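You operate a simulated robot arm through the tools that you are given. There is no shell and no other tool.

You run a simulated robot arm. Do the job below in one go: nothing can be reset, and whatever is moved stays where it is left.

TASK
Clamp the blue tube in the polisher and run it at 10 N.
Fine: let it run to its end; leave it over the pad, the dials as set and the hood shut.

The check looks at the end state, three seconds after you hand in, the way a careful person would. Anything else that was tipped, shoved, dropped, spilled or broken makes it a failure.

THE ROBOT
A 7-joint arm with a two-finger parallel gripper, fixed in place. Base frame: the origin is at the foot of the arm, x ahead of it, y to its left, z up. Lengths are in m, angles in degrees, forces in N, time in s.
Its first joint turns from -132.0 to 132.0 degrees. Payload 3.91 kg.
The tool frame sits at the grasp point between the pads (the TCP): z along the fingers, y along the line on which they close. The tips reach 0.03 m beyond it. Largest opening 0.11 m; finger width 0.02, thickness 0.01; the body of the gripper, 0.048 by 0.112 m, starts 0.055 m behind the TCP.
Orientation is that of the tool frame in the base frame, as a unit quaternion [w, x, y, z]. With the fingers straight down and closing along the base's y, the tool's x points along the base's -x, its y along +y and its z along -z.

THE INTERFACE
- The arm moves only by the tool nudge_tool. Its argument "steps" is a list of rows, each an object (a shift or turn left out is 0, a gripper value left out holds the last) with "rotation": the turn, a rotation vector about the tool's x, y, z in degrees, a list of three; "offset": the shift along the tool's x, y, z in m, a list of three; "fingers": the opening, from 0 (shut) to 1 (fully open). In form: [{"rotation": [rx, ry, rz], "offset": [dx, dy, dz], "fingers": fingers}, ...]. A call has 1 to 20 rows; each row shifts and turns the commanded pose from where the row before left it, along the tool's axes as they then stand. A row lasts 0.2 s, in which the tool goes at most 0.05 m and 8.6 degrees; a call with a longer step from one row to the next is refused whole, and so is a gripper value outside its range. Where a pose cannot be reached the arm comes as near as it can. A force on the tool above 70 N (or 10 N above the force at the start of the call, whichever is more), or a blocked arm, ends the call early, and 0.2 s more pass. Each finger travels about 0.108 m/s and halts on what it meets, pressing with about 22 N; the grip force reading is that of the motor and also rises with nothing between the fingers. The clock runs only during rows and for 0.2 s after the last one: add rows that do not move to give the fingers time. The reply holds the time, the measured pose of the TCP, the force on the tool along the base axes, the opening and the grip force, in the units named above and with some noise, with the torque about the TCP (base axes, N m) and any sound that the robot's microphone picked up.
- Cameras (640 x 400 px; columns grow to the right, rows downward): "scene" is fixed at [0.0493, 0.5005, 1.4515]; the picture's right is [-0.13, -0.99, 0.00], its down [-0.62, 0.08, -0.78] and it looks along [0.77, -0.10, -0.63] (base axes); focal length 214 px, centre (320, 200). "wrist" rides on the gripper at [0.072, 0.017, -0.103] in the tool frame; the picture's right is [-0.23, 0.97, 0.00], its down [-0.76, -0.18, -0.62] and it looks along [-0.61, -0.14, 0.78] (tool axes); focal length 222 px, centre (320, 200). There is no depth. A picture from a camera that has moved, and an enlarged one, comes with that camera's place and axes in the base frame and with its lens.
- get_image(camera): a new picture of that camera. No time passes.
- enlarge(camera, box): a new picture of the part [left, top, right, bottom] of that camera's present view, enlarged. No time passes.
- hand_in(): hands the job in; it is judged then, once.

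Places have to be worked out from the pictures, the camera data and where the tool is seen. Open the gripper and draw the arm clear of the work before you hand the job in, unless the task says otherwise.

The tools are called after "Call:" as a command line: name --argument value ..., lists and objects as JSON in quotes. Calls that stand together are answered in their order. nudge_tool: Moves the arm, as the interface text tells. Its arguments: {"type":"object","properties":{"steps":{"type":"array"}},"required":["steps"]} The other tools are called the same way: get_image (camera) takes a picture; enlarge (camera, box) takes an enlarged picture of a part of a camera's view; hand_in () hands the job in.

At the start:

```text
time_s: 0.0
position: [0.3674, 0.3756, 1.4328]
tool_rot: [0.0, 0.0, 1.0, 0.0]
force: [-0.1, 0.7, -0.5]
moment: [0.0, 0.01, 0.01]
gripper_width: 0.11
finger_force: 0.0
```

scene: 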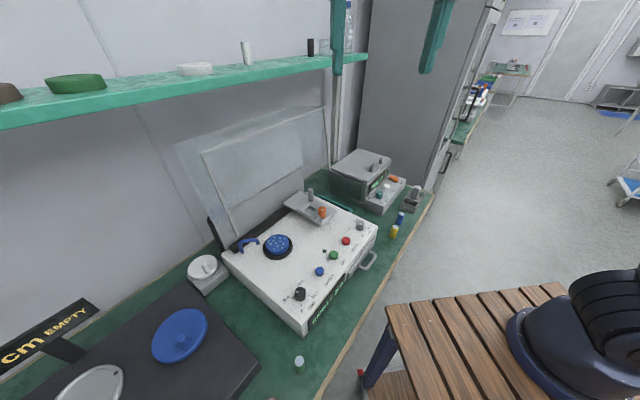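
wrist: 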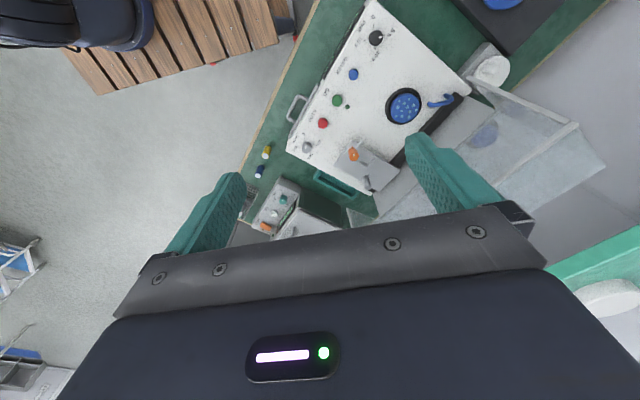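

I'll start by looking closely at the machine and the tubes in the scene view.

Call:
enlarge --camera "scene" --box '[220, 180, 400, 340]'

Call:
enlarge --camera "scene" --box '[320, 140, 440, 250]'

Call:
enlarge --camera "wrist" --box '[240, 0, 520, 240]'

Call:
enlarge --camera "scene" --box '[0, 240, 340, 400]'

```text
2.50 times, centred on (310, 260) of scene
camera zoom: at [0.0493, 0.5005, 1.4515], right [-0.13, -0.99, 0.0], down [-0.62, 0.08, -0.78], along [0.77, -0.1, -0.63], focal length 536 px, centre (345, 50)
```

zoom: 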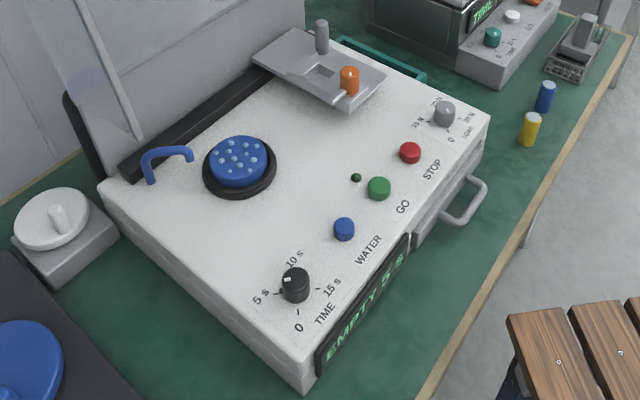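

```text
3.64 times, centred on (380, 195) of scene
camera zoom: at [0.0493, 0.5005, 1.4515], right [-0.13, -0.99, 0.0], down [-0.62, 0.08, -0.78], along [0.77, -0.1, -0.63], focal length 780 px, centre (102, 218)
```

zoom: 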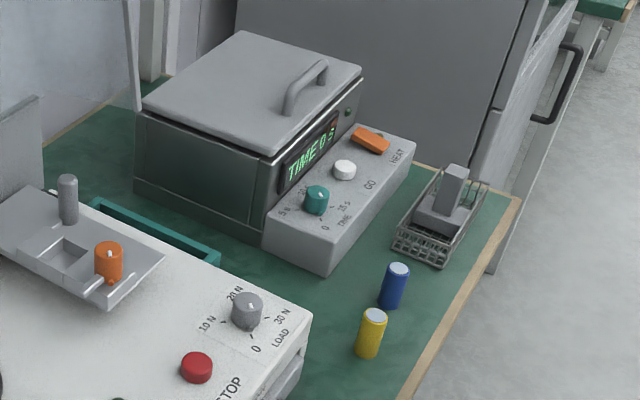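

```text
1.67 times, centred on (380, 120) of wrist
camera zoom: at [0.2937, 0.3903, 1.5369], right [0.23, 0.97, 0.0], down [0.76, -0.18, 0.62], along [0.61, -0.14, -0.78], focal length 370 px, centre (220, 333)
```

zoom: 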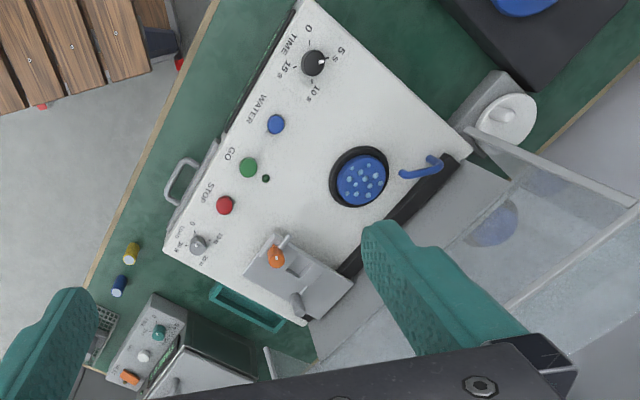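

```text
1.88 times, centred on (170, 320) of scene
camera zoom: at [0.0493, 0.5005, 1.4515], right [-0.13, -0.99, 0.0], down [-0.62, 0.08, -0.78], along [0.77, -0.1, -0.63], focal length 404 px, centre (602, -26)
```

zoom: 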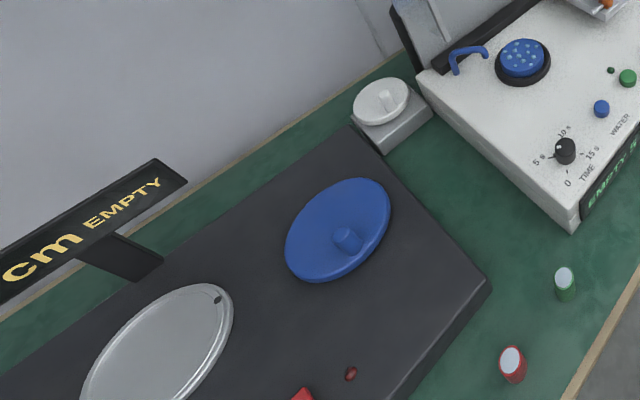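

The blue tube triangulates to about (0.676, 0.067), with its top near z 0.826. Next I zoom in on the polisher head, the dials, the display and the tube.

Call:
enlarge --camera "scene" --box '[275, 180, 345, 230]'

Call:
enlarge --camera "wrist" --box '[330, 130, 410, 200]'

Call:
enlarge --camera "scene" --box '[280, 250, 400, 330]'

Call:
enlarge --camera "scene" --box '[340, 200, 420, 260]'

Call:
enlarge --camera "scene" --box '[170, 90, 350, 260]'

```text
8.00 times, centred on (310, 205) of scene
camera zoom: at [0.0493, 0.5005, 1.4515], right [-0.13, -0.99, 0.0], down [-0.62, 0.08, -0.78], along [0.77, -0.1, -0.63], focal length 1716 px, centre (400, 160)
```

zoom: 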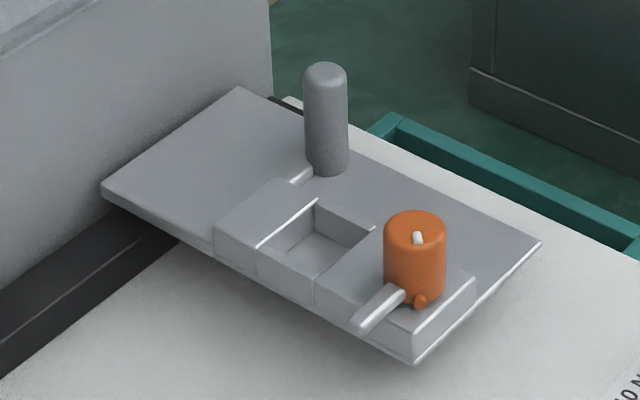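

```text
5.71 times, centred on (370, 165) of wrist
camera zoom: at [0.2937, 0.3903, 1.5369], right [0.23, 0.97, 0.0], down [0.76, -0.18, 0.62], along [0.61, -0.14, -0.78], focal length 1269 px, centre (34, 400)
```

zoom: 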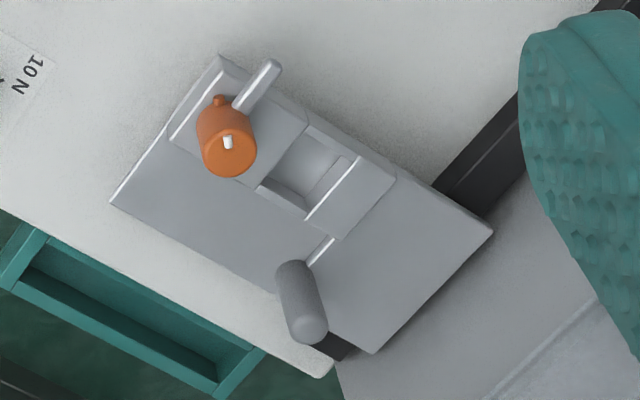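

```text
5.00 times, centred on (340, 290) of scene
camera zoom: at [0.0493, 0.5005, 1.4515], right [-0.13, -0.99, 0.0], down [-0.62, 0.08, -0.78], along [0.77, -0.1, -0.63], focal length 1072 px, centre (220, -250)
```

zoom: 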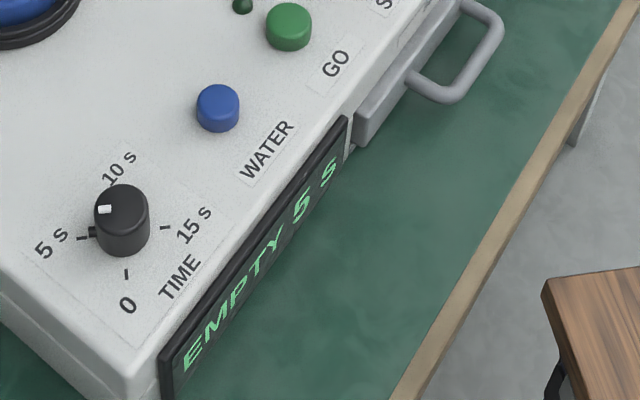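

```text
6.67 times, centred on (380, 230) of scene
camera zoom: at [0.0493, 0.5005, 1.4515], right [-0.13, -0.99, 0.0], down [-0.62, 0.08, -0.78], along [0.77, -0.1, -0.63], focal length 1430 px, centre (-80, 0)
```

zoom: 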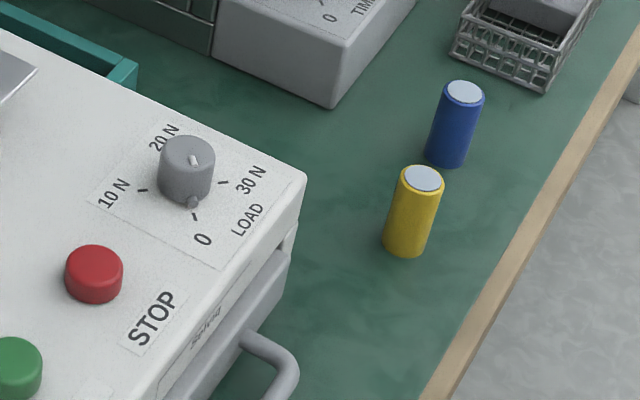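

```text
2.35 times, centred on (260, 175) of scene
camera zoom: at [0.0493, 0.5005, 1.4515], right [-0.13, -0.99, 0.0], down [-0.62, 0.08, -0.78], along [0.77, -0.1, -0.63], focal length 505 px, centre (461, 259)
```

zoom: 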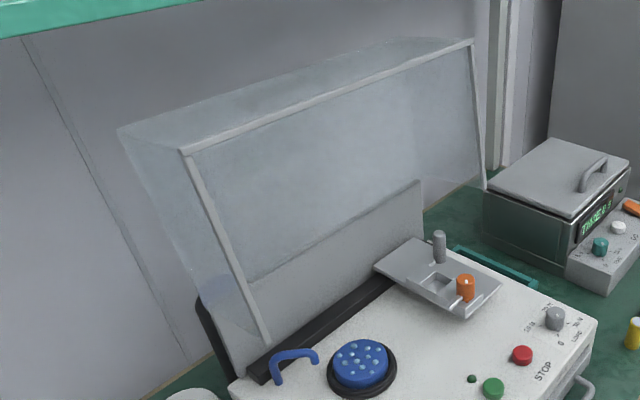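

The head seems to be a slide on the rear rail, with the pocket near (0.68, 0.46) and the pad near (0.537, 0.585, 0.87). The LOAD dial is at 0 and TIME is at 5 s. I move the wrist camera closer for a better view.

Call:
nudge_tool --steps '[{"offset": [-0.01375, 0.015, 0.037]}, {"offset": [-0.01375, 0.015, 0.037]}, {"offset": [-0.01375, 0.015, 0.037]}, {"offset": [-0.01375, 0.015, 0.037]}, {"offset": [-0.01375, 0.015, 0.037]}, {"offset": [-0.01375, 0.015, 0.037]}, {"offset": [-0.01375, 0.015, 0.037]}, {"offset": [-0.01375, 0.015, 0.037]}]'

Call:
get_image --camera "wrist"

Call:
get_image --camera "scene"

```text
time_s: 1.8
position: [0.4797, 0.495, 1.137]
tool_rot: [0.0, 0.0, 1.0, 0.001]
force: [0.1, 0.2, 0.6]
moment: [0.03, 0.0, 0.0]
gripper_width: 0.1101
finger_force: 0.0
```

```text
taken
camera wrist: at [0.4056, 0.5102, 1.2411], right [0.23, 0.97, 0.0], down [0.76, -0.18, 0.62], along [0.61, -0.14, -0.78], focal length 222 px, centre (320, 200)
```

wrist: 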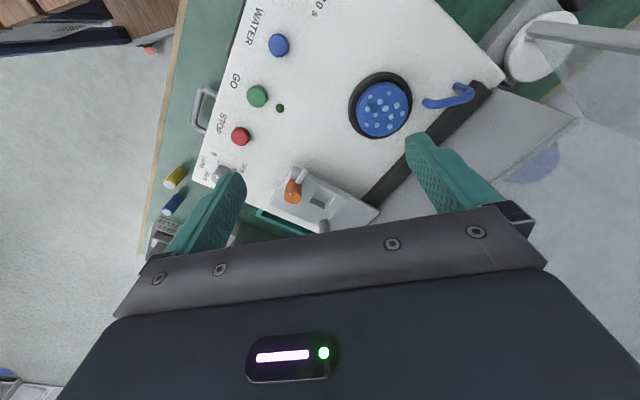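

```text
taken
```

scene: 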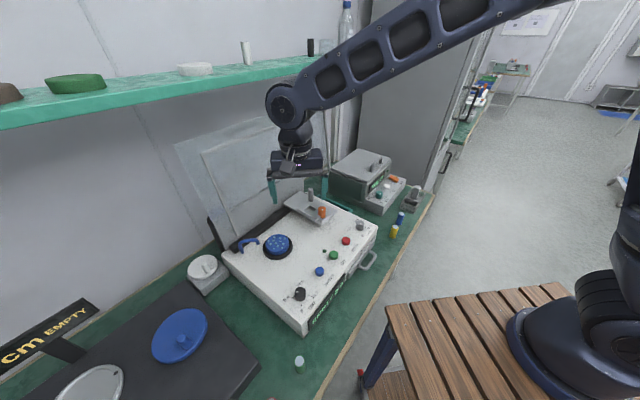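

I can see the head more closely now, so I enlarge it along with the pad and hood.

Call:
enlarge --camera "wrist" --box '[250, 140, 400, 240]'

Call:
enlarge --camera "wrist" --box '[330, 0, 640, 200]'

Call:
enlarge --camera "wrist" --box '[150, 60, 310, 220]'

```text
4.00 times, centred on (325, 190) of wrist
camera zoom: at [0.4056, 0.5102, 1.2411], right [0.23, 0.97, 0.0], down [0.76, -0.18, 0.62], along [0.61, -0.14, -0.78], focal length 888 px, centre (300, 240)
```

zoom: 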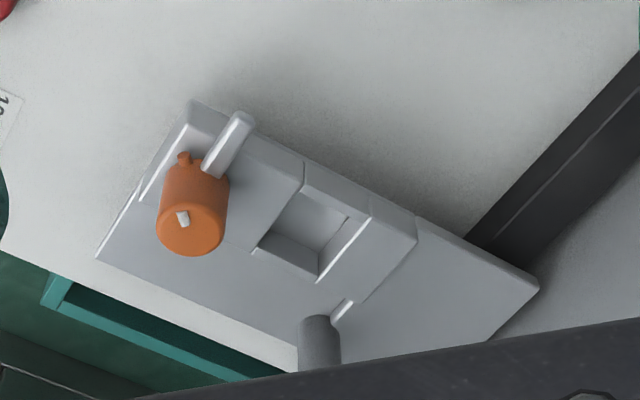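

```text
2.00 times, centred on (485, 100) of wrist
camera zoom: at [0.4056, 0.5102, 1.2411], right [0.23, 0.97, 0.0], down [0.76, -0.18, 0.62], along [0.61, -0.14, -0.78], focal length 444 px, centre (-10, 400)
```

zoom: 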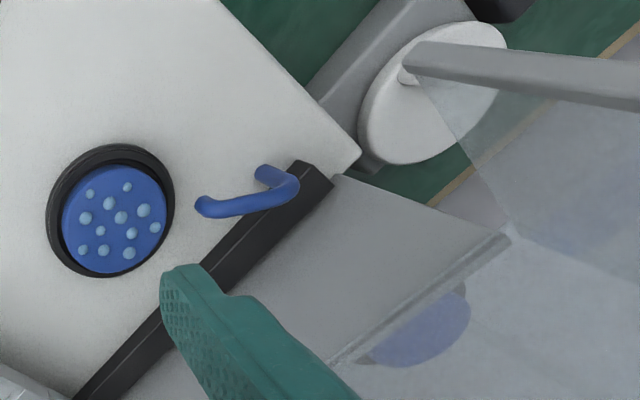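

```text
2.50 times, centred on (230, 140) of wrist
camera zoom: at [0.4056, 0.5102, 1.2411], right [0.23, 0.97, 0.0], down [0.76, -0.18, 0.62], along [0.61, -0.14, -0.78], focal length 555 px, centre (545, 350)
```

zoom: 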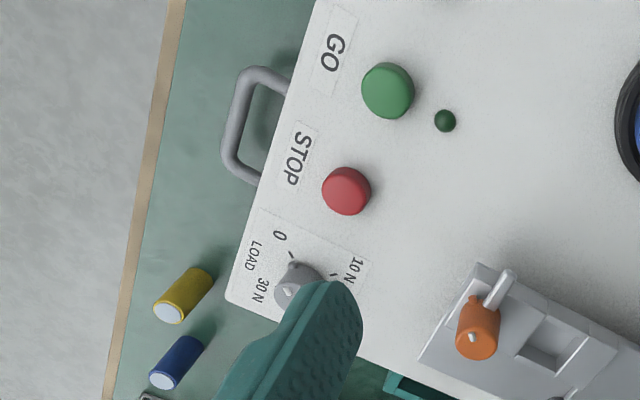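

The clamp has an orange knob on the front block, a pocket, a rear block and a grey post. I lower the camera towards the pocket to see whether it has a floor and how the clamp works.

Call:
nudge_tool --steps '[{"offset": [-0.0258, -0.0045, 0.0355]}, {"offset": [-0.0258, -0.0045, 0.0355]}, {"offset": [-0.0258, -0.0045, 0.0355]}, {"offset": [-0.0258, -0.0045, 0.0355]}]'

Call:
get_image --camera "wrist"

Call:
enlarge --camera "wrist" --box '[240, 100, 400, 210]'

```text
time_s: 2.8
position: [0.5826, 0.4802, 0.993]
tool_rot: [0.0, 0.0, 1.0, 0.0]
force: [0.1, 0.0, 0.2]
moment: [-0.01, -0.02, 0.0]
gripper_width: 0.1099
finger_force: 0.1
```

```text
taken
camera wrist: at [0.5084, 0.4944, 1.0986], right [0.23, 0.97, 0.0], down [0.76, -0.18, 0.62], along [0.61, -0.14, -0.78], focal length 222 px, centre (320, 200)
```

wrist: 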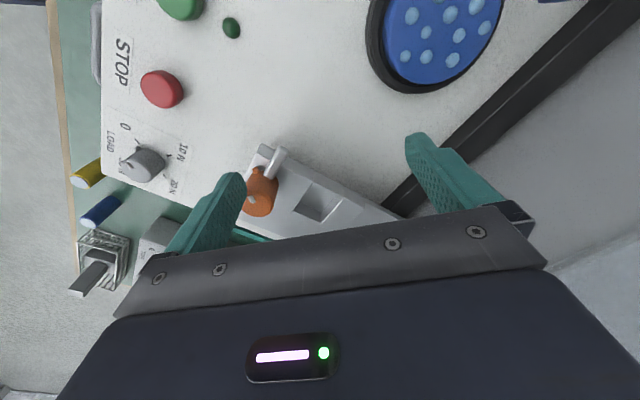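

```text
3.64 times, centred on (320, 155) of wrist
camera zoom: at [0.5084, 0.4944, 1.0986], right [0.23, 0.97, 0.0], down [0.76, -0.18, 0.62], along [0.61, -0.14, -0.78], focal length 808 px, centre (320, 364)
```

zoom: 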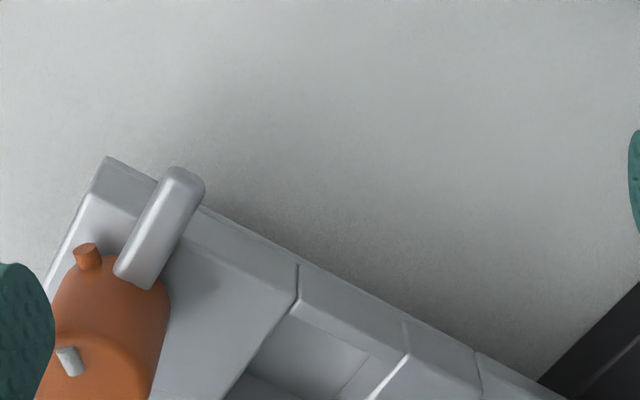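

The pocket seems to have a floor. I move above the head and tilt the tool about 34° so the camera looks straight down.

Call:
nudge_tool --steps '[{"offset": [0.0, 0.0, -0.04]}, {"offset": [-0.04, -0.012, -0.02]}, {"offset": [-0.04, -0.012, 0.0]}, {"rotation": [0, 8.6, 0]}, {"rotation": [0, 8.6, 0]}, {"rotation": [0, 8.6, 0]}, {"rotation": [0, 8.6, 0]}]'

Call:
get_image --camera "wrist"

Call:
enlarge --camera "wrist" --box '[240, 120, 400, 220]'

Call:
get_image --camera "scene"

```text
time_s: 4.5
position: [0.5908, 0.4024, 1.1335]
tool_rot: [-0.291, -0.027, 0.956, -0.018]
force: [-12.7, 6.2, 2.1]
moment: [-0.42, -0.98, 0.36]
gripper_width: 0.11
finger_force: 0.1
stopped in row 7: the arm was blocked; the commanded pose is now the measured one
```

```text
taken
camera wrist: at [0.5871, 0.4202, 1.2597], right [0.13, 0.98, -0.14], down [0.99, -0.11, 0.1], along [0.08, -0.16, -0.98], focal length 222 px, centre (320, 200)
```

wrist: 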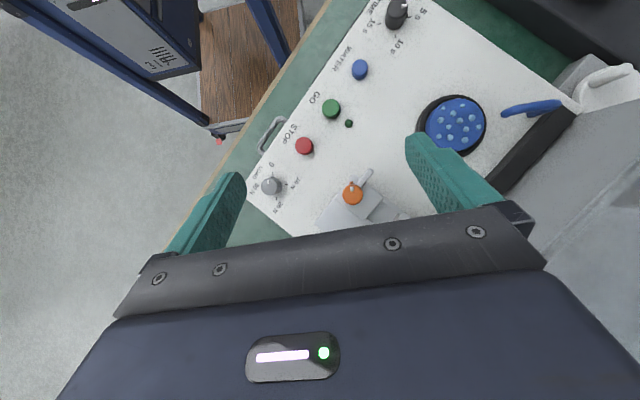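

```text
4.00 times, centred on (320, 170) of wrist
camera zoom: at [0.5871, 0.4202, 1.2597], right [0.13, 0.98, -0.14], down [0.99, -0.11, 0.1], along [0.08, -0.16, -0.98], focal length 888 px, centre (320, 320)
```

zoom: 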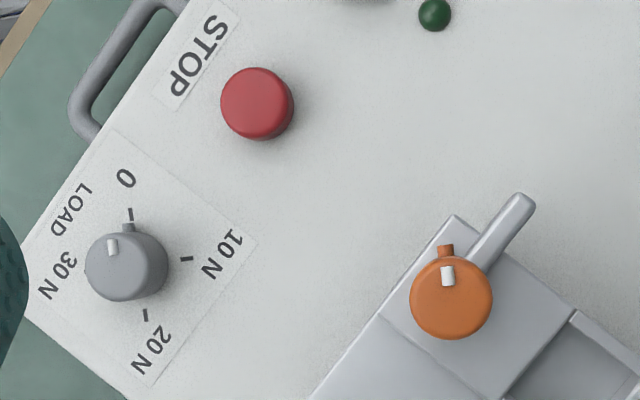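

```text
taken
```

scene: 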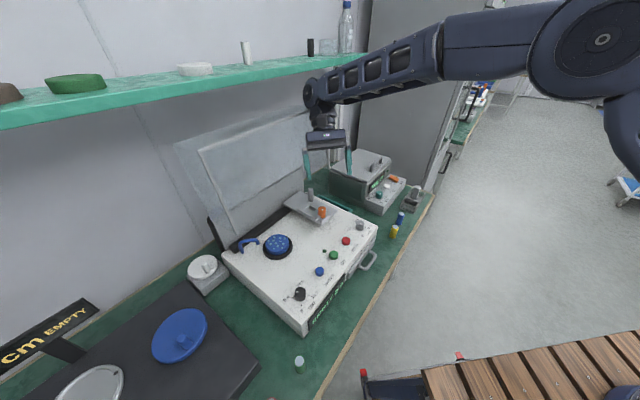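

Row 7 was blocked, so I undo the tilt and back away towards the base side before checking that nothing was disturbed.

Call:
nudge_tool --steps '[{"rotation": [0, -8.6, 0]}, {"rotation": [0, -8.6, 0]}, {"rotation": [0, -8.6, 0]}, {"rotation": [0, -8.0, 0]}]'

Call:
enlarge --camera "scene" --box '[170, 40, 430, 230]'

```text
time_s: 4.8
position: [0.6552, 0.3396, 1.1081]
tool_rot: [-0.32, -0.043, 0.946, -0.031]
force: [-8.5, 1.1, 10.7]
moment: [-0.02, -1.09, 0.18]
gripper_width: 0.1101
finger_force: 0.1
stopped in row 1: the arm was blocked; the commanded pose is now the measured one
```

```text
2.11 times, centred on (300, 135) of scene
camera zoom: at [0.0493, 0.5005, 1.4515], right [-0.13, -0.99, 0.0], down [-0.62, 0.08, -0.78], along [0.77, -0.1, -0.63], focal length 452 px, centre (362, 337)
```

zoom: 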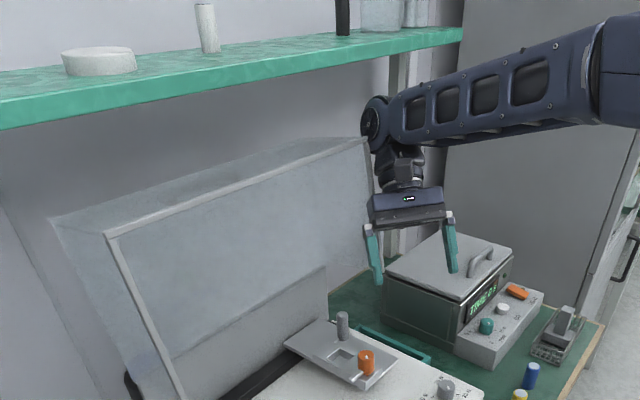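

The forearm joint looks to be leaning on the upper right corner of the open hood. I pull straight back towards the base and to the right, keeping the tilt.

Call:
nudge_tool --steps '[{"offset": [0.016, -0.012, 0.012]}, {"offset": [0.024, -0.016, 0.018]}, {"offset": [0.024, -0.016, 0.018]}, {"offset": [0.024, -0.016, 0.018]}]'

Call:
enlarge --camera "scene" --box '[170, 40, 430, 230]'

```text
time_s: 5.1
position: [0.6488, 0.299, 1.1024]
tool_rot: [-0.38, -0.064, 0.921, -0.055]
force: [-9.0, -3.4, -3.0]
moment: [0.1, -0.34, -0.04]
gripper_width: 0.1101
finger_force: 0.0
stopped in row 1: the force on the tool passed its limit at 639 N (the readings are from after the stop); the commanded pose is now the measured one
```

```text
2.11 times, centred on (300, 135) of scene
camera zoom: at [0.0493, 0.5005, 1.4515], right [-0.13, -0.99, 0.0], down [-0.62, 0.08, -0.78], along [0.77, -0.1, -0.63], focal length 452 px, centre (362, 337)
```

zoom: 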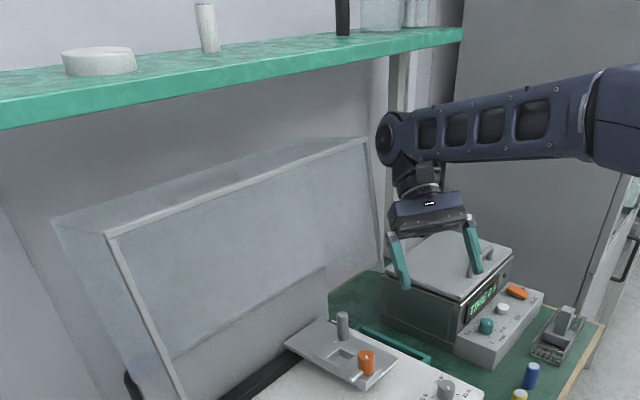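

The readings look transient, so I hold still for a moment to see where the arm settles.

Call:
nudge_tool --steps '[{"offset": [0, 0, 0]}, {"offset": [0, 0, 0]}]'

Call:
get_image --camera "scene"

Call:
get_image --camera "wrist"

```text
time_s: 5.4
position: [0.8643, 0.3815, 0.8463]
tool_rot: [-0.46, -0.139, 0.876, -0.045]
force: [-9.2, 78.9, 33.7]
moment: [-3.26, -2.55, 5.0]
gripper_width: 0.0771
finger_force: 0.1
stopped in row 1: the arm was blocked; the commanded pose is now the measured one
```

```text
taken
```

scene: 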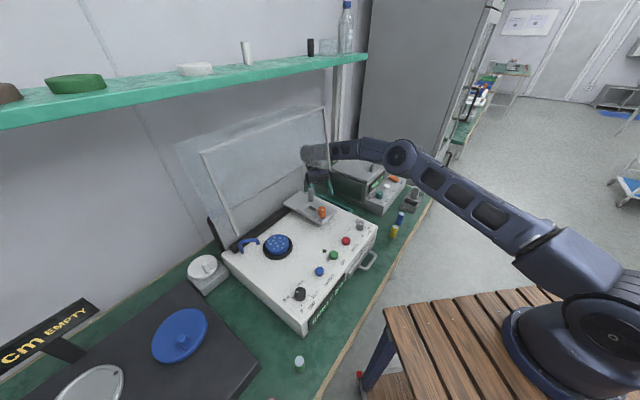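

```text
taken
camera wrist: at [0.9014, 0.4021, 0.9668], right [-0.15, 0.98, -0.14], down [0.96, 0.11, -0.27], along [-0.25, -0.17, -0.95], focal length 222 px, centre (320, 200)
```

wrist: 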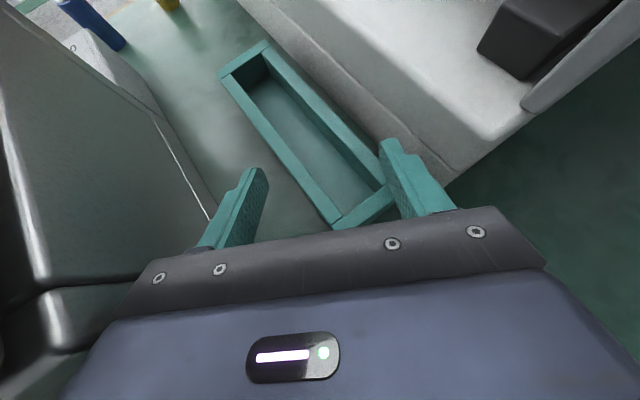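

The arm swung into the gap between the polisher and the bath, although I had commanded no motion. I look closely at the situation before doing anything else.

Call:
enlarge --camera "scene" --box '[270, 110, 440, 250]'

Call:
enlarge --camera "wrist" --box '[0, 0, 640, 260]'

```text
2.86 times, centred on (355, 180) of scene
camera zoom: at [0.0493, 0.5005, 1.4515], right [-0.13, -0.99, 0.0], down [-0.62, 0.08, -0.78], along [0.77, -0.1, -0.63], focal length 613 px, centre (220, 257)
```

zoom: 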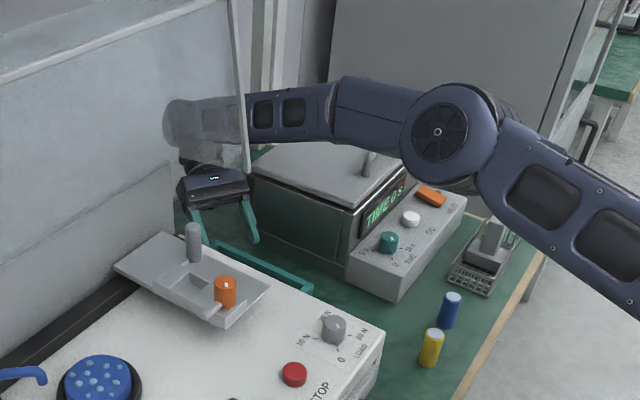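

```text
1.00 times, centred on (320, 130) of wrist (not enlarged: the box is as wide or as high as the picture)
camera zoom: at [0.9014, 0.4021, 0.9668], right [-0.15, 0.98, -0.14], down [0.96, 0.11, -0.27], along [-0.25, -0.17, -0.95], focal length 222 px, centre (320, 270)
```

zoom: 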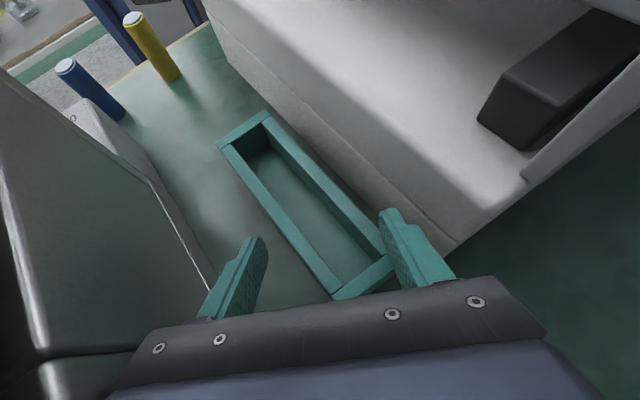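

The gripper sits in the gap with a finger pressed against the bath, and the tubes, hood and bath still stand in place. I ease it straight up in small steps.

Call:
nudge_tool --steps '[{"offset": [0.0082, 0.0005, -0.0057]}, {"offset": [0.0123, 0.0007, -0.0086]}]'

Call:
enlarge --camera "scene" --box '[270, 110, 440, 250]'

```text
time_s: 5.6
position: [0.8683, 0.3919, 0.8236]
tool_rot: [-0.461, -0.17, 0.87, 0.026]
force: [-58.5, 67.7, -66.2]
moment: [0.44, 2.32, 1.26]
gripper_width: 0.0897
finger_force: 0.2
out of reach, approached as far as the arm can: row 1
stopped in row 1: the force on the tool passed its limit at 1580 N (the readings are from after the stop); the commanded pose is now the measured one
```

```text
2.86 times, centred on (355, 180) of scene
camera zoom: at [0.0493, 0.5005, 1.4515], right [-0.13, -0.99, 0.0], down [-0.62, 0.08, -0.78], along [0.77, -0.1, -0.63], focal length 613 px, centre (220, 257)
```

zoom: 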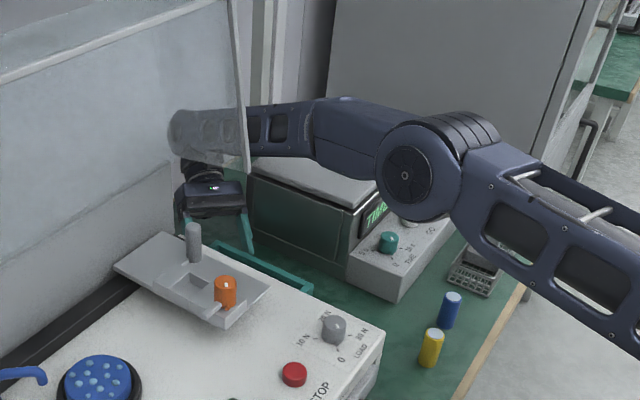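

The pose is at the reach limit and contact forces remain. I move towards the front along the gap and up while reducing the tilt, which brings the wrist back over the fingers.

Call:
nudge_tool --steps '[{"offset": [0.0288, -0.0072, 0.0044], "rotation": [0, -4, 0]}, {"offset": [0.0288, -0.0072, 0.0034], "rotation": [0, -4, 0]}, {"offset": [0.0288, -0.0072, 0.0014], "rotation": [0, -4, 0]}]'

Call:
enlarge --camera "scene" --box '[270, 110, 440, 250]'

Call:
get_image --camera "wrist"

```text
time_s: 5.9
position: [0.866, 0.3903, 0.8519]
tool_rot: [-0.447, -0.157, 0.88, 0.016]
force: [64.3, 204.5, -8.8]
moment: [-10.74, 4.74, 17.12]
gripper_width: 0.0916
finger_force: 0.0
stopped in row 1: the force on the tool passed its limit at 530 N (the readings are from after the stop); the commanded pose is now the measured one
```

```text
2.86 times, centred on (355, 180) of scene
camera zoom: at [0.0493, 0.5005, 1.4515], right [-0.13, -0.99, 0.0], down [-0.62, 0.08, -0.78], along [0.77, -0.1, -0.63], focal length 613 px, centre (220, 257)
```

zoom: 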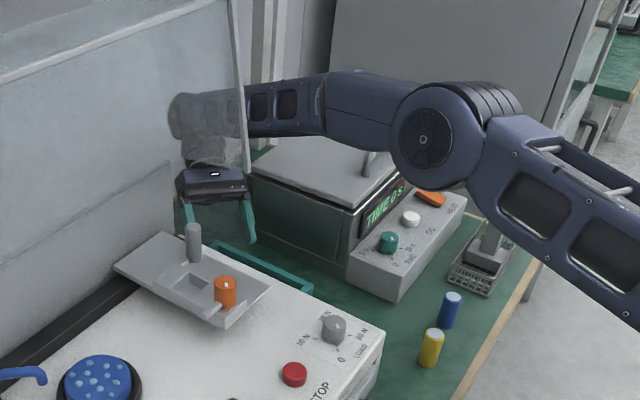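

```text
taken
camera wrist: at [0.9025, 0.3949, 0.9741], right [-0.13, 0.99, -0.01], down [0.96, 0.12, -0.25], along [-0.25, -0.04, -0.97], focal length 222 px, centre (320, 200)
```

wrist: 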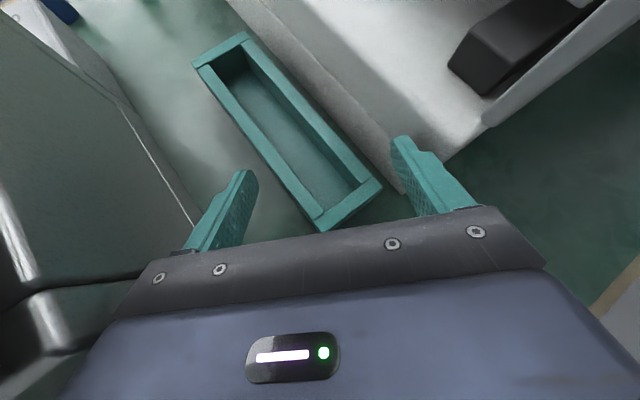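

Comparing pictures, the bath, tubes, post and hood have not moved. The remaining force pushes the gripper away from the bath, so I ease up with a small yield in that direction.

Call:
nudge_tool --steps '[{"offset": [0.0068, 0.0055, -0.0064]}]'

Call:
enlarge --camera "scene" --box '[270, 110, 440, 250]'

```text
time_s: 6.3
position: [0.8625, 0.3895, 0.8523]
tool_rot: [-0.448, -0.156, 0.88, 0.013]
force: [67.2, 208.7, -22.5]
moment: [-10.47, 5.54, 17.51]
gripper_width: 0.0932
finger_force: 0.0
out of reach, approached as far as the arm can: row 1
```

```text
2.86 times, centred on (355, 180) of scene
camera zoom: at [0.0493, 0.5005, 1.4515], right [-0.13, -0.99, 0.0], down [-0.62, 0.08, -0.78], along [0.77, -0.1, -0.63], focal length 613 px, centre (220, 257)
```

zoom: 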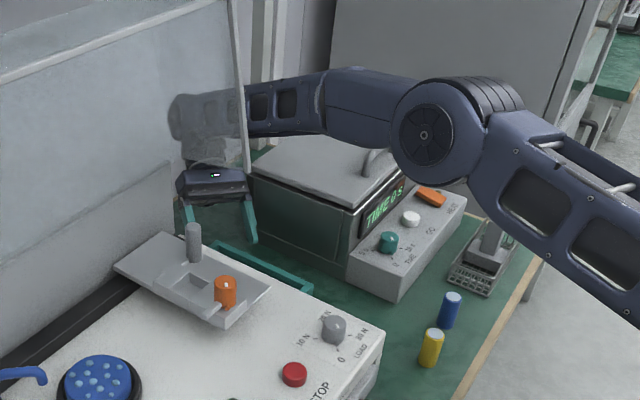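

The arm is steady, and the contact works out to be the bath's rear-left edge against the gripper body. There are about 6 cm free on the polisher side, so I shift that way while untilting and rising slightly.

Call:
nudge_tool --steps '[{"offset": [0.0073, 0.0131, 0.0032], "rotation": [0, -5, 0]}, {"offset": [0.0073, 0.01, 0.001], "rotation": [0, -5, 0]}]'

Call:
enlarge --camera "scene" --box '[270, 110, 440, 250]'

Call:
get_image --camera "wrist"

```text
time_s: 6.9
position: [0.8542, 0.3856, 0.8611]
tool_rot: [-0.37, -0.144, 0.918, 0.022]
force: [60.5, 75.2, -73.9]
moment: [-6.92, 0.31, 7.43]
gripper_width: 0.0879
finger_force: 0.0
```

```text
2.86 times, centred on (355, 180) of scene
camera zoom: at [0.0493, 0.5005, 1.4515], right [-0.13, -0.99, 0.0], down [-0.62, 0.08, -0.78], along [0.77, -0.1, -0.63], focal length 613 px, centre (220, 257)
```

zoom: 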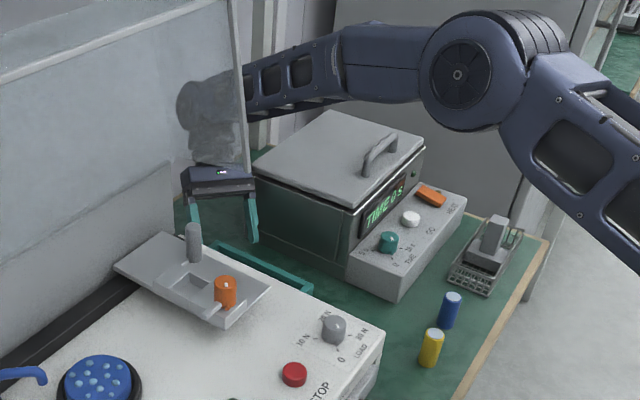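

```text
taken
camera wrist: at [0.871, 0.3869, 0.9874], right [-0.08, 1.0, -0.01], down [0.99, 0.08, -0.09], along [-0.08, -0.02, -1.0], focal length 222 px, centre (320, 200)
```

wrist: 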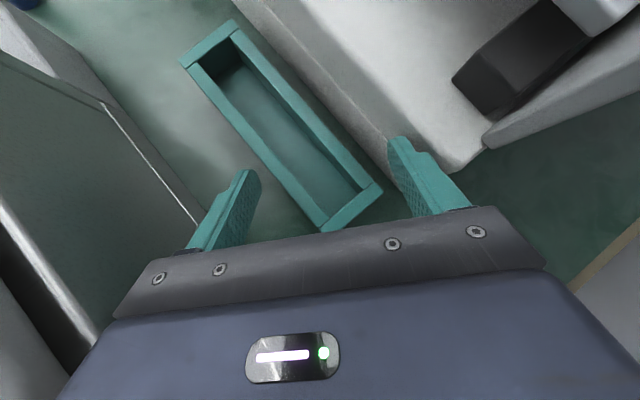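

That worked and the force dropped. I continue lifting and untilting.

Call:
nudge_tool --steps '[{"offset": [0.0151, 0.0077, -0.0121], "rotation": [0, -5, 0]}, {"offset": [0.0141, 0.0077, -0.0131], "rotation": [0, -5, 0]}, {"offset": [0.0131, 0.0067, -0.0141], "rotation": [0, -5, 0]}]'

Call:
enlarge --camera "scene" --box '[270, 80, 440, 220]'

Call:
get_image --camera "wrist"

```text
time_s: 7.3
position: [0.8538, 0.3851, 0.8668]
tool_rot: [-0.354, -0.143, 0.924, 0.031]
force: [31.5, 171.7, -29.2]
moment: [-10.71, -1.84, 13.93]
gripper_width: 0.087
finger_force: 0.0
stopped in row 1: the force on the tool passed its limit at 142 N (the readings are from after the stop); the commanded pose is now the measured one
```

```text
2.86 times, centred on (355, 150) of scene
camera zoom: at [0.0493, 0.5005, 1.4515], right [-0.13, -0.99, 0.0], down [-0.62, 0.08, -0.78], along [0.77, -0.1, -0.63], focal length 613 px, centre (220, 343)
```

zoom: 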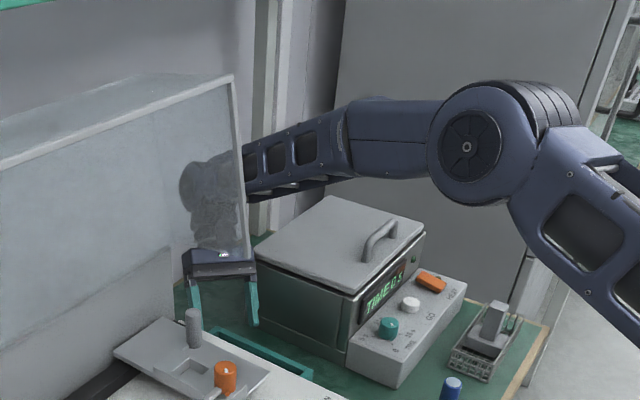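

```text
taken
camera wrist: at [0.866, 0.3837, 0.9944], right [-0.07, 1.0, 0.01], down [1.0, 0.07, -0.05], along [-0.05, 0.0, -1.0], focal length 222 px, centre (320, 200)
```

wrist: 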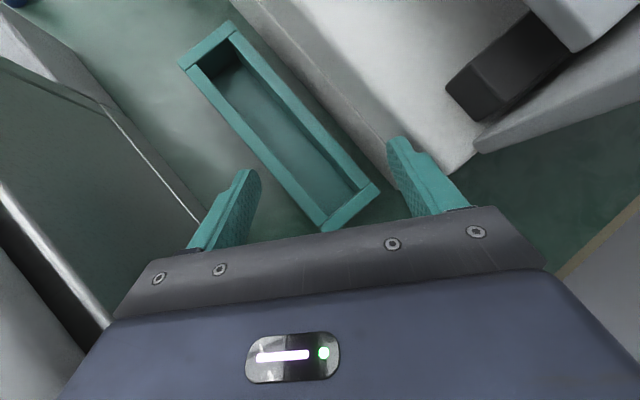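

The bath still presses on the left of the gripper body. I shift only sideways, away from the bath, to release it before rising.

Call:
nudge_tool --steps '[{"offset": [0.0, 0.01, 0.0]}, {"offset": [0.0, 0.01, 0.0]}, {"offset": [0.0, 0.01, 0.0]}]'

Call:
get_image --camera "wrist"

Call:
enlarge --camera "scene" --box '[270, 80, 440, 220]'

```text
time_s: 8.1
position: [0.8583, 0.3874, 0.8736]
tool_rot: [-0.353, -0.128, 0.927, 0.026]
force: [9.3, -29.5, -22.6]
moment: [-1.41, -0.94, 0.61]
gripper_width: 0.0937
finger_force: 0.0
```

```text
taken
camera wrist: at [0.8706, 0.3873, 1.0006], right [-0.05, 1.0, -0.01], down [1.0, 0.05, -0.05], along [-0.05, -0.02, -1.0], focal length 222 px, centre (320, 200)
```

wrist: 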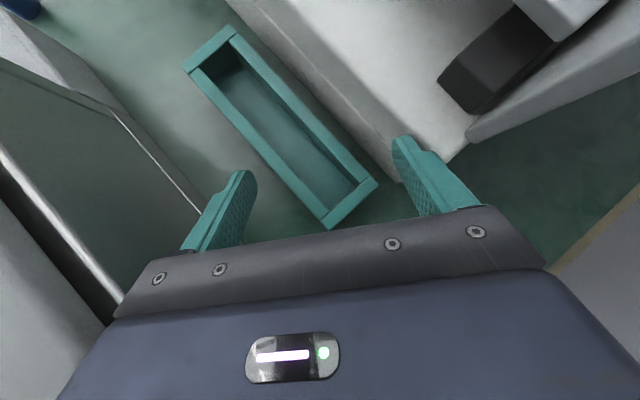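

```text
2.86 times, centred on (355, 150) of scene
camera zoom: at [0.0493, 0.5005, 1.4515], right [-0.13, -0.99, 0.0], down [-0.62, 0.08, -0.78], along [0.77, -0.1, -0.63], focal length 613 px, centre (220, 343)
```

zoom: 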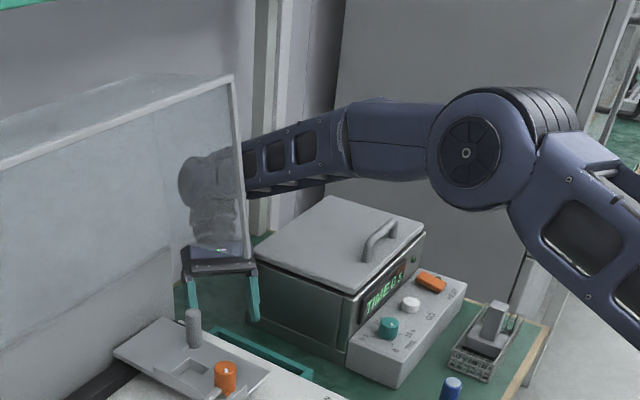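

The force is now small. I part-close the fingers, which are touching both sides, and lift straight up.

Call:
nudge_tool --steps '[{"fingers": 0.5}, {"fingers": 0.5}, {"offset": [0.0065, 0.0014, -0.0075], "fingers": 0.5}, {"offset": [0.0097, 0.0021, -0.0113]}, {"offset": [0.0097, 0.0021, -0.0113]}, {"offset": [0.0097, 0.0021, -0.0113]}]'

Call:
get_image --camera "wrist"

Call:
enlarge --camera "scene" --box '[270, 80, 440, 220]'

```text
time_s: 9.5
position: [0.8533, 0.3954, 0.9304]
tool_rot: [-0.354, -0.134, 0.925, 0.028]
force: [0.3, -0.3, -1.1]
moment: [0.01, 0.02, -0.01]
gripper_width: 0.055
finger_force: 0.1
```

```text
taken
camera wrist: at [0.8662, 0.3945, 1.0561], right [-0.06, 1.0, 0.0], down [1.0, 0.06, -0.05], along [-0.05, -0.01, -1.0], focal length 222 px, centre (320, 200)
```

wrist: 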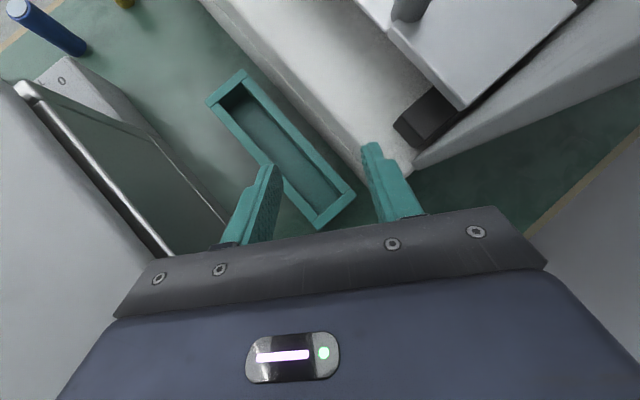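

```text
2.86 times, centred on (355, 150) of scene
camera zoom: at [0.0493, 0.5005, 1.4515], right [-0.13, -0.99, 0.0], down [-0.62, 0.08, -0.78], along [0.77, -0.1, -0.63], focal length 613 px, centre (220, 343)
```

zoom: 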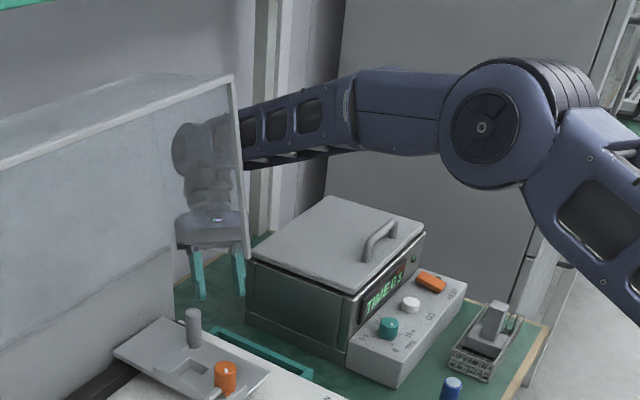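

The gripper is free, with forces near zero. I keep rising and then move right, away from the hood and over the bath lid.

Call:
nudge_tool --steps '[{"offset": [0.0129, 0.0029, -0.0149]}, {"offset": [0.0129, 0.0029, -0.0149]}, {"offset": [0.0129, 0.0029, -0.0149]}, {"offset": [0.0129, 0.0029, -0.0149]}, {"offset": [0.0129, 0.0029, -0.0149]}, {"offset": [0.0054, -0.0193, 0.0009]}, {"offset": [0.0054, -0.0193, 0.0009]}, {"offset": [0.0054, -0.0193, 0.0009]}, {"offset": [0.0054, -0.0193, 0.0009]}]'

Call:
enlarge --camera "scene" --box '[270, 60, 460, 220]'

Call:
get_image --camera "wrist"

```text
time_s: 11.5
position: [0.8537, 0.3135, 1.0284]
tool_rot: [-0.355, -0.134, 0.925, 0.028]
force: [0.6, 0.7, 0.7]
moment: [0.0, -0.01, 0.03]
gripper_width: 0.055
finger_force: 0.0
```

```text
2.50 times, centred on (365, 140) of scene
camera zoom: at [0.0493, 0.5005, 1.4515], right [-0.13, -0.99, 0.0], down [-0.62, 0.08, -0.78], along [0.77, -0.1, -0.63], focal length 536 px, centre (208, 350)
```

zoom: 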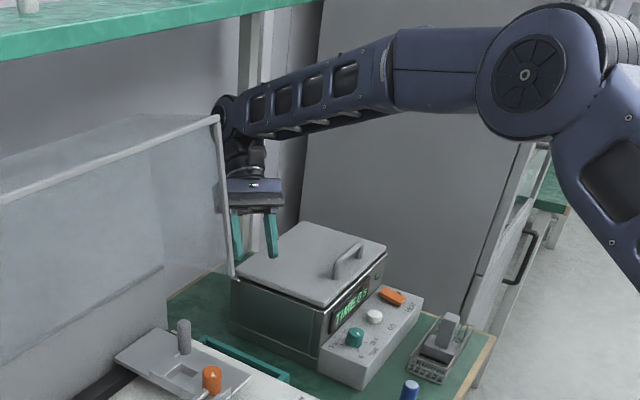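

```text
taken
camera wrist: at [0.8655, 0.3138, 1.1561], right [-0.06, 1.0, 0.0], down [1.0, 0.06, -0.06], along [-0.06, -0.01, -1.0], focal length 222 px, centre (320, 200)
```

wrist: 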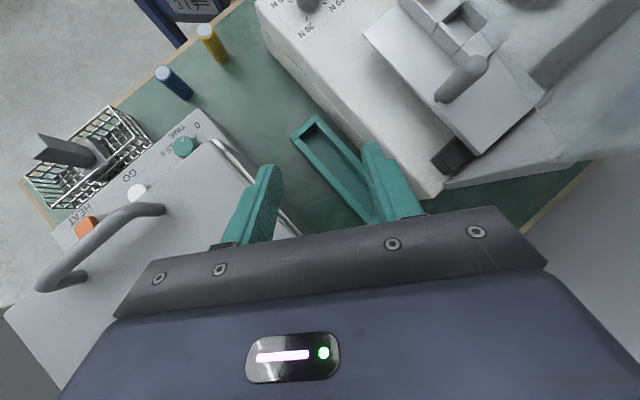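

Everything is clear. I continue diagonally towards the front, away from the hood, and then remove the tilt.

Call:
nudge_tool --steps '[{"offset": [0.0262, -0.0132, 0.0067]}, {"offset": [0.0262, -0.0132, 0.0067]}, {"offset": [0.0262, -0.0132, 0.0067]}, {"offset": [0.0262, -0.0132, 0.0067]}, {"offset": [0.0262, -0.0132, 0.0067]}, {"offset": [0.0262, -0.0132, 0.0067]}, {"offset": [0.0262, -0.0132, 0.0067]}, {"rotation": [0, -8, 0]}, {"rotation": [0, -8, 0]}, {"rotation": [0, -8, 0]}, {"rotation": [0, -8, 0]}, {"rotation": [0, -8, 0]}]'

Call:
get_image --camera "scene"

Call:
get_image --camera "wrist"

```text
time_s: 14.1
position: [0.7134, 0.1738, 1.0977]
tool_rot: [-0.016, -0.116, 0.99, 0.073]
force: [0.0, 0.0, -0.7]
moment: [0.0, -0.02, -0.02]
gripper_width: 0.0549
finger_force: 0.0
```

```text
taken
```

scene: 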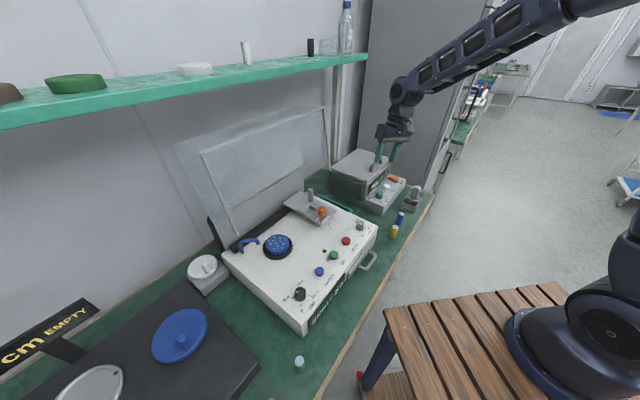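

```text
taken
camera wrist: at [0.6428, 0.1572, 1.2043], right [0.0, 0.99, 0.14], down [0.81, -0.08, 0.58], along [0.58, 0.11, -0.8], focal length 222 px, centre (320, 200)
```

wrist: 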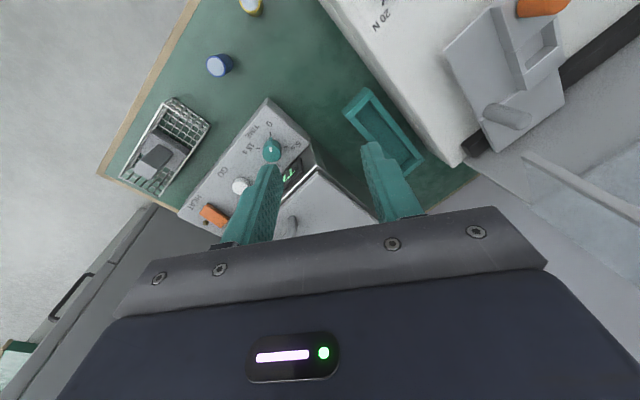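

The arm is back in open space and everything in the scene looks undisturbed. From here the wrist camera sees the pocket from the side, so I zoom in on it and on the hood.

Call:
enlarge --camera "wrist" --box '[430, 0, 640, 180]'

Call:
enlarge --camera "wrist" --box '[90, 0, 330, 240]'

Call:
enlarge --camera "scene" --box '[170, 90, 450, 260]'

```text
2.22 times, centred on (535, 90) of wrist
camera zoom: at [0.6428, 0.1572, 1.2043], right [0.0, 0.99, 0.14], down [0.81, -0.08, 0.58], along [0.58, 0.11, -0.8], focal length 494 px, centre (-158, 444)
```

zoom: 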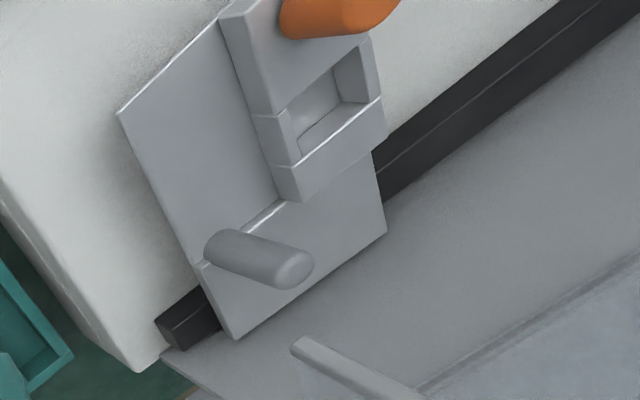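

```text
1.67 times, centred on (210, 120) of wrist
camera zoom: at [0.6428, 0.1572, 1.2043], right [0.0, 0.99, 0.14], down [0.81, -0.08, 0.58], along [0.58, 0.11, -0.8], focal length 370 px, centre (503, 333)
```

zoom: 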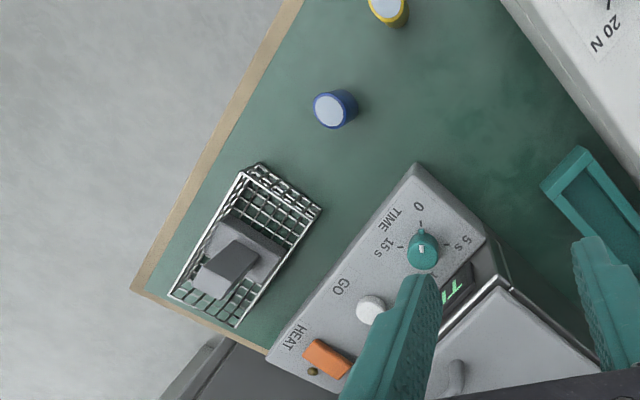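

```text
2.29 times, centred on (310, 175) of scene
camera zoom: at [0.0493, 0.5005, 1.4515], right [-0.13, -0.99, 0.0], down [-0.62, 0.08, -0.78], along [0.77, -0.1, -0.63], focal length 490 px, centre (343, 257)
```

zoom: 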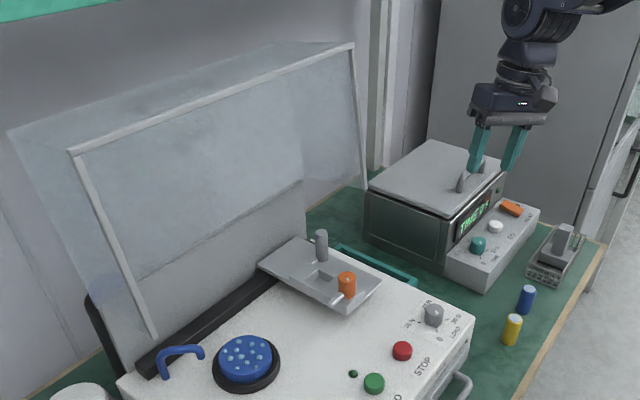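

The geometry is clearer now. The open hood overhangs the head, with its rim at b≈0.78, so I must keep the wrist towards the front. I turn the tool 45° to align with the machine and take a close view of the pocket from in front of it.

Call:
nudge_tool --steps '[{"rotation": [2.14, 0.38, -7.9]}, {"rotation": [2.14, 0.38, -7.9]}, {"rotation": [2.14, 0.38, -7.9]}, {"rotation": [2.14, 0.38, -7.9]}, {"offset": [-0.0114, 0.0416, 0]}, {"offset": [-0.0114, 0.0416, 0]}, {"offset": [-0.0114, 0.0416, 0]}, {"offset": [-0.0114, 0.0416, 0]}, {"offset": [-0.0114, 0.0416, 0]}, {"offset": [-0.0114, 0.0416, 0]}, {"offset": [0, 0, 0.042]}, {"offset": [0, 0, 0.042]}]'

Call:
get_image --camera "wrist"

Call:
get_image --camera "scene"

```text
time_s: 16.7
position: [0.5856, 0.3992, 1.0136]
tool_rot: [-0.001, -0.383, 0.924, -0.001]
force: [-0.5, 0.8, -0.3]
moment: [0.02, -0.01, 0.0]
gripper_width: 0.055
finger_force: 0.0
```

```text
taken
camera wrist: at [0.5203, 0.3581, 1.118], right [-0.53, 0.85, 0.0], down [0.66, 0.41, 0.62], along [0.53, 0.33, -0.78], focal length 222 px, centre (320, 200)
```

wrist: 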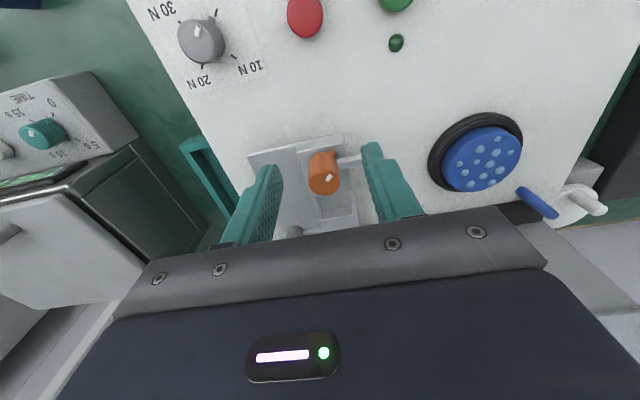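

```text
taken
```

scene: 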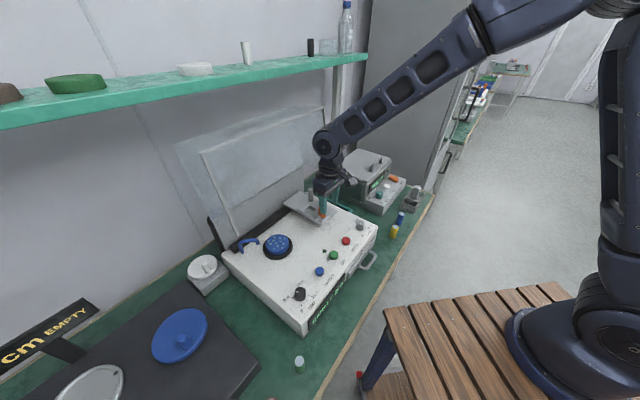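

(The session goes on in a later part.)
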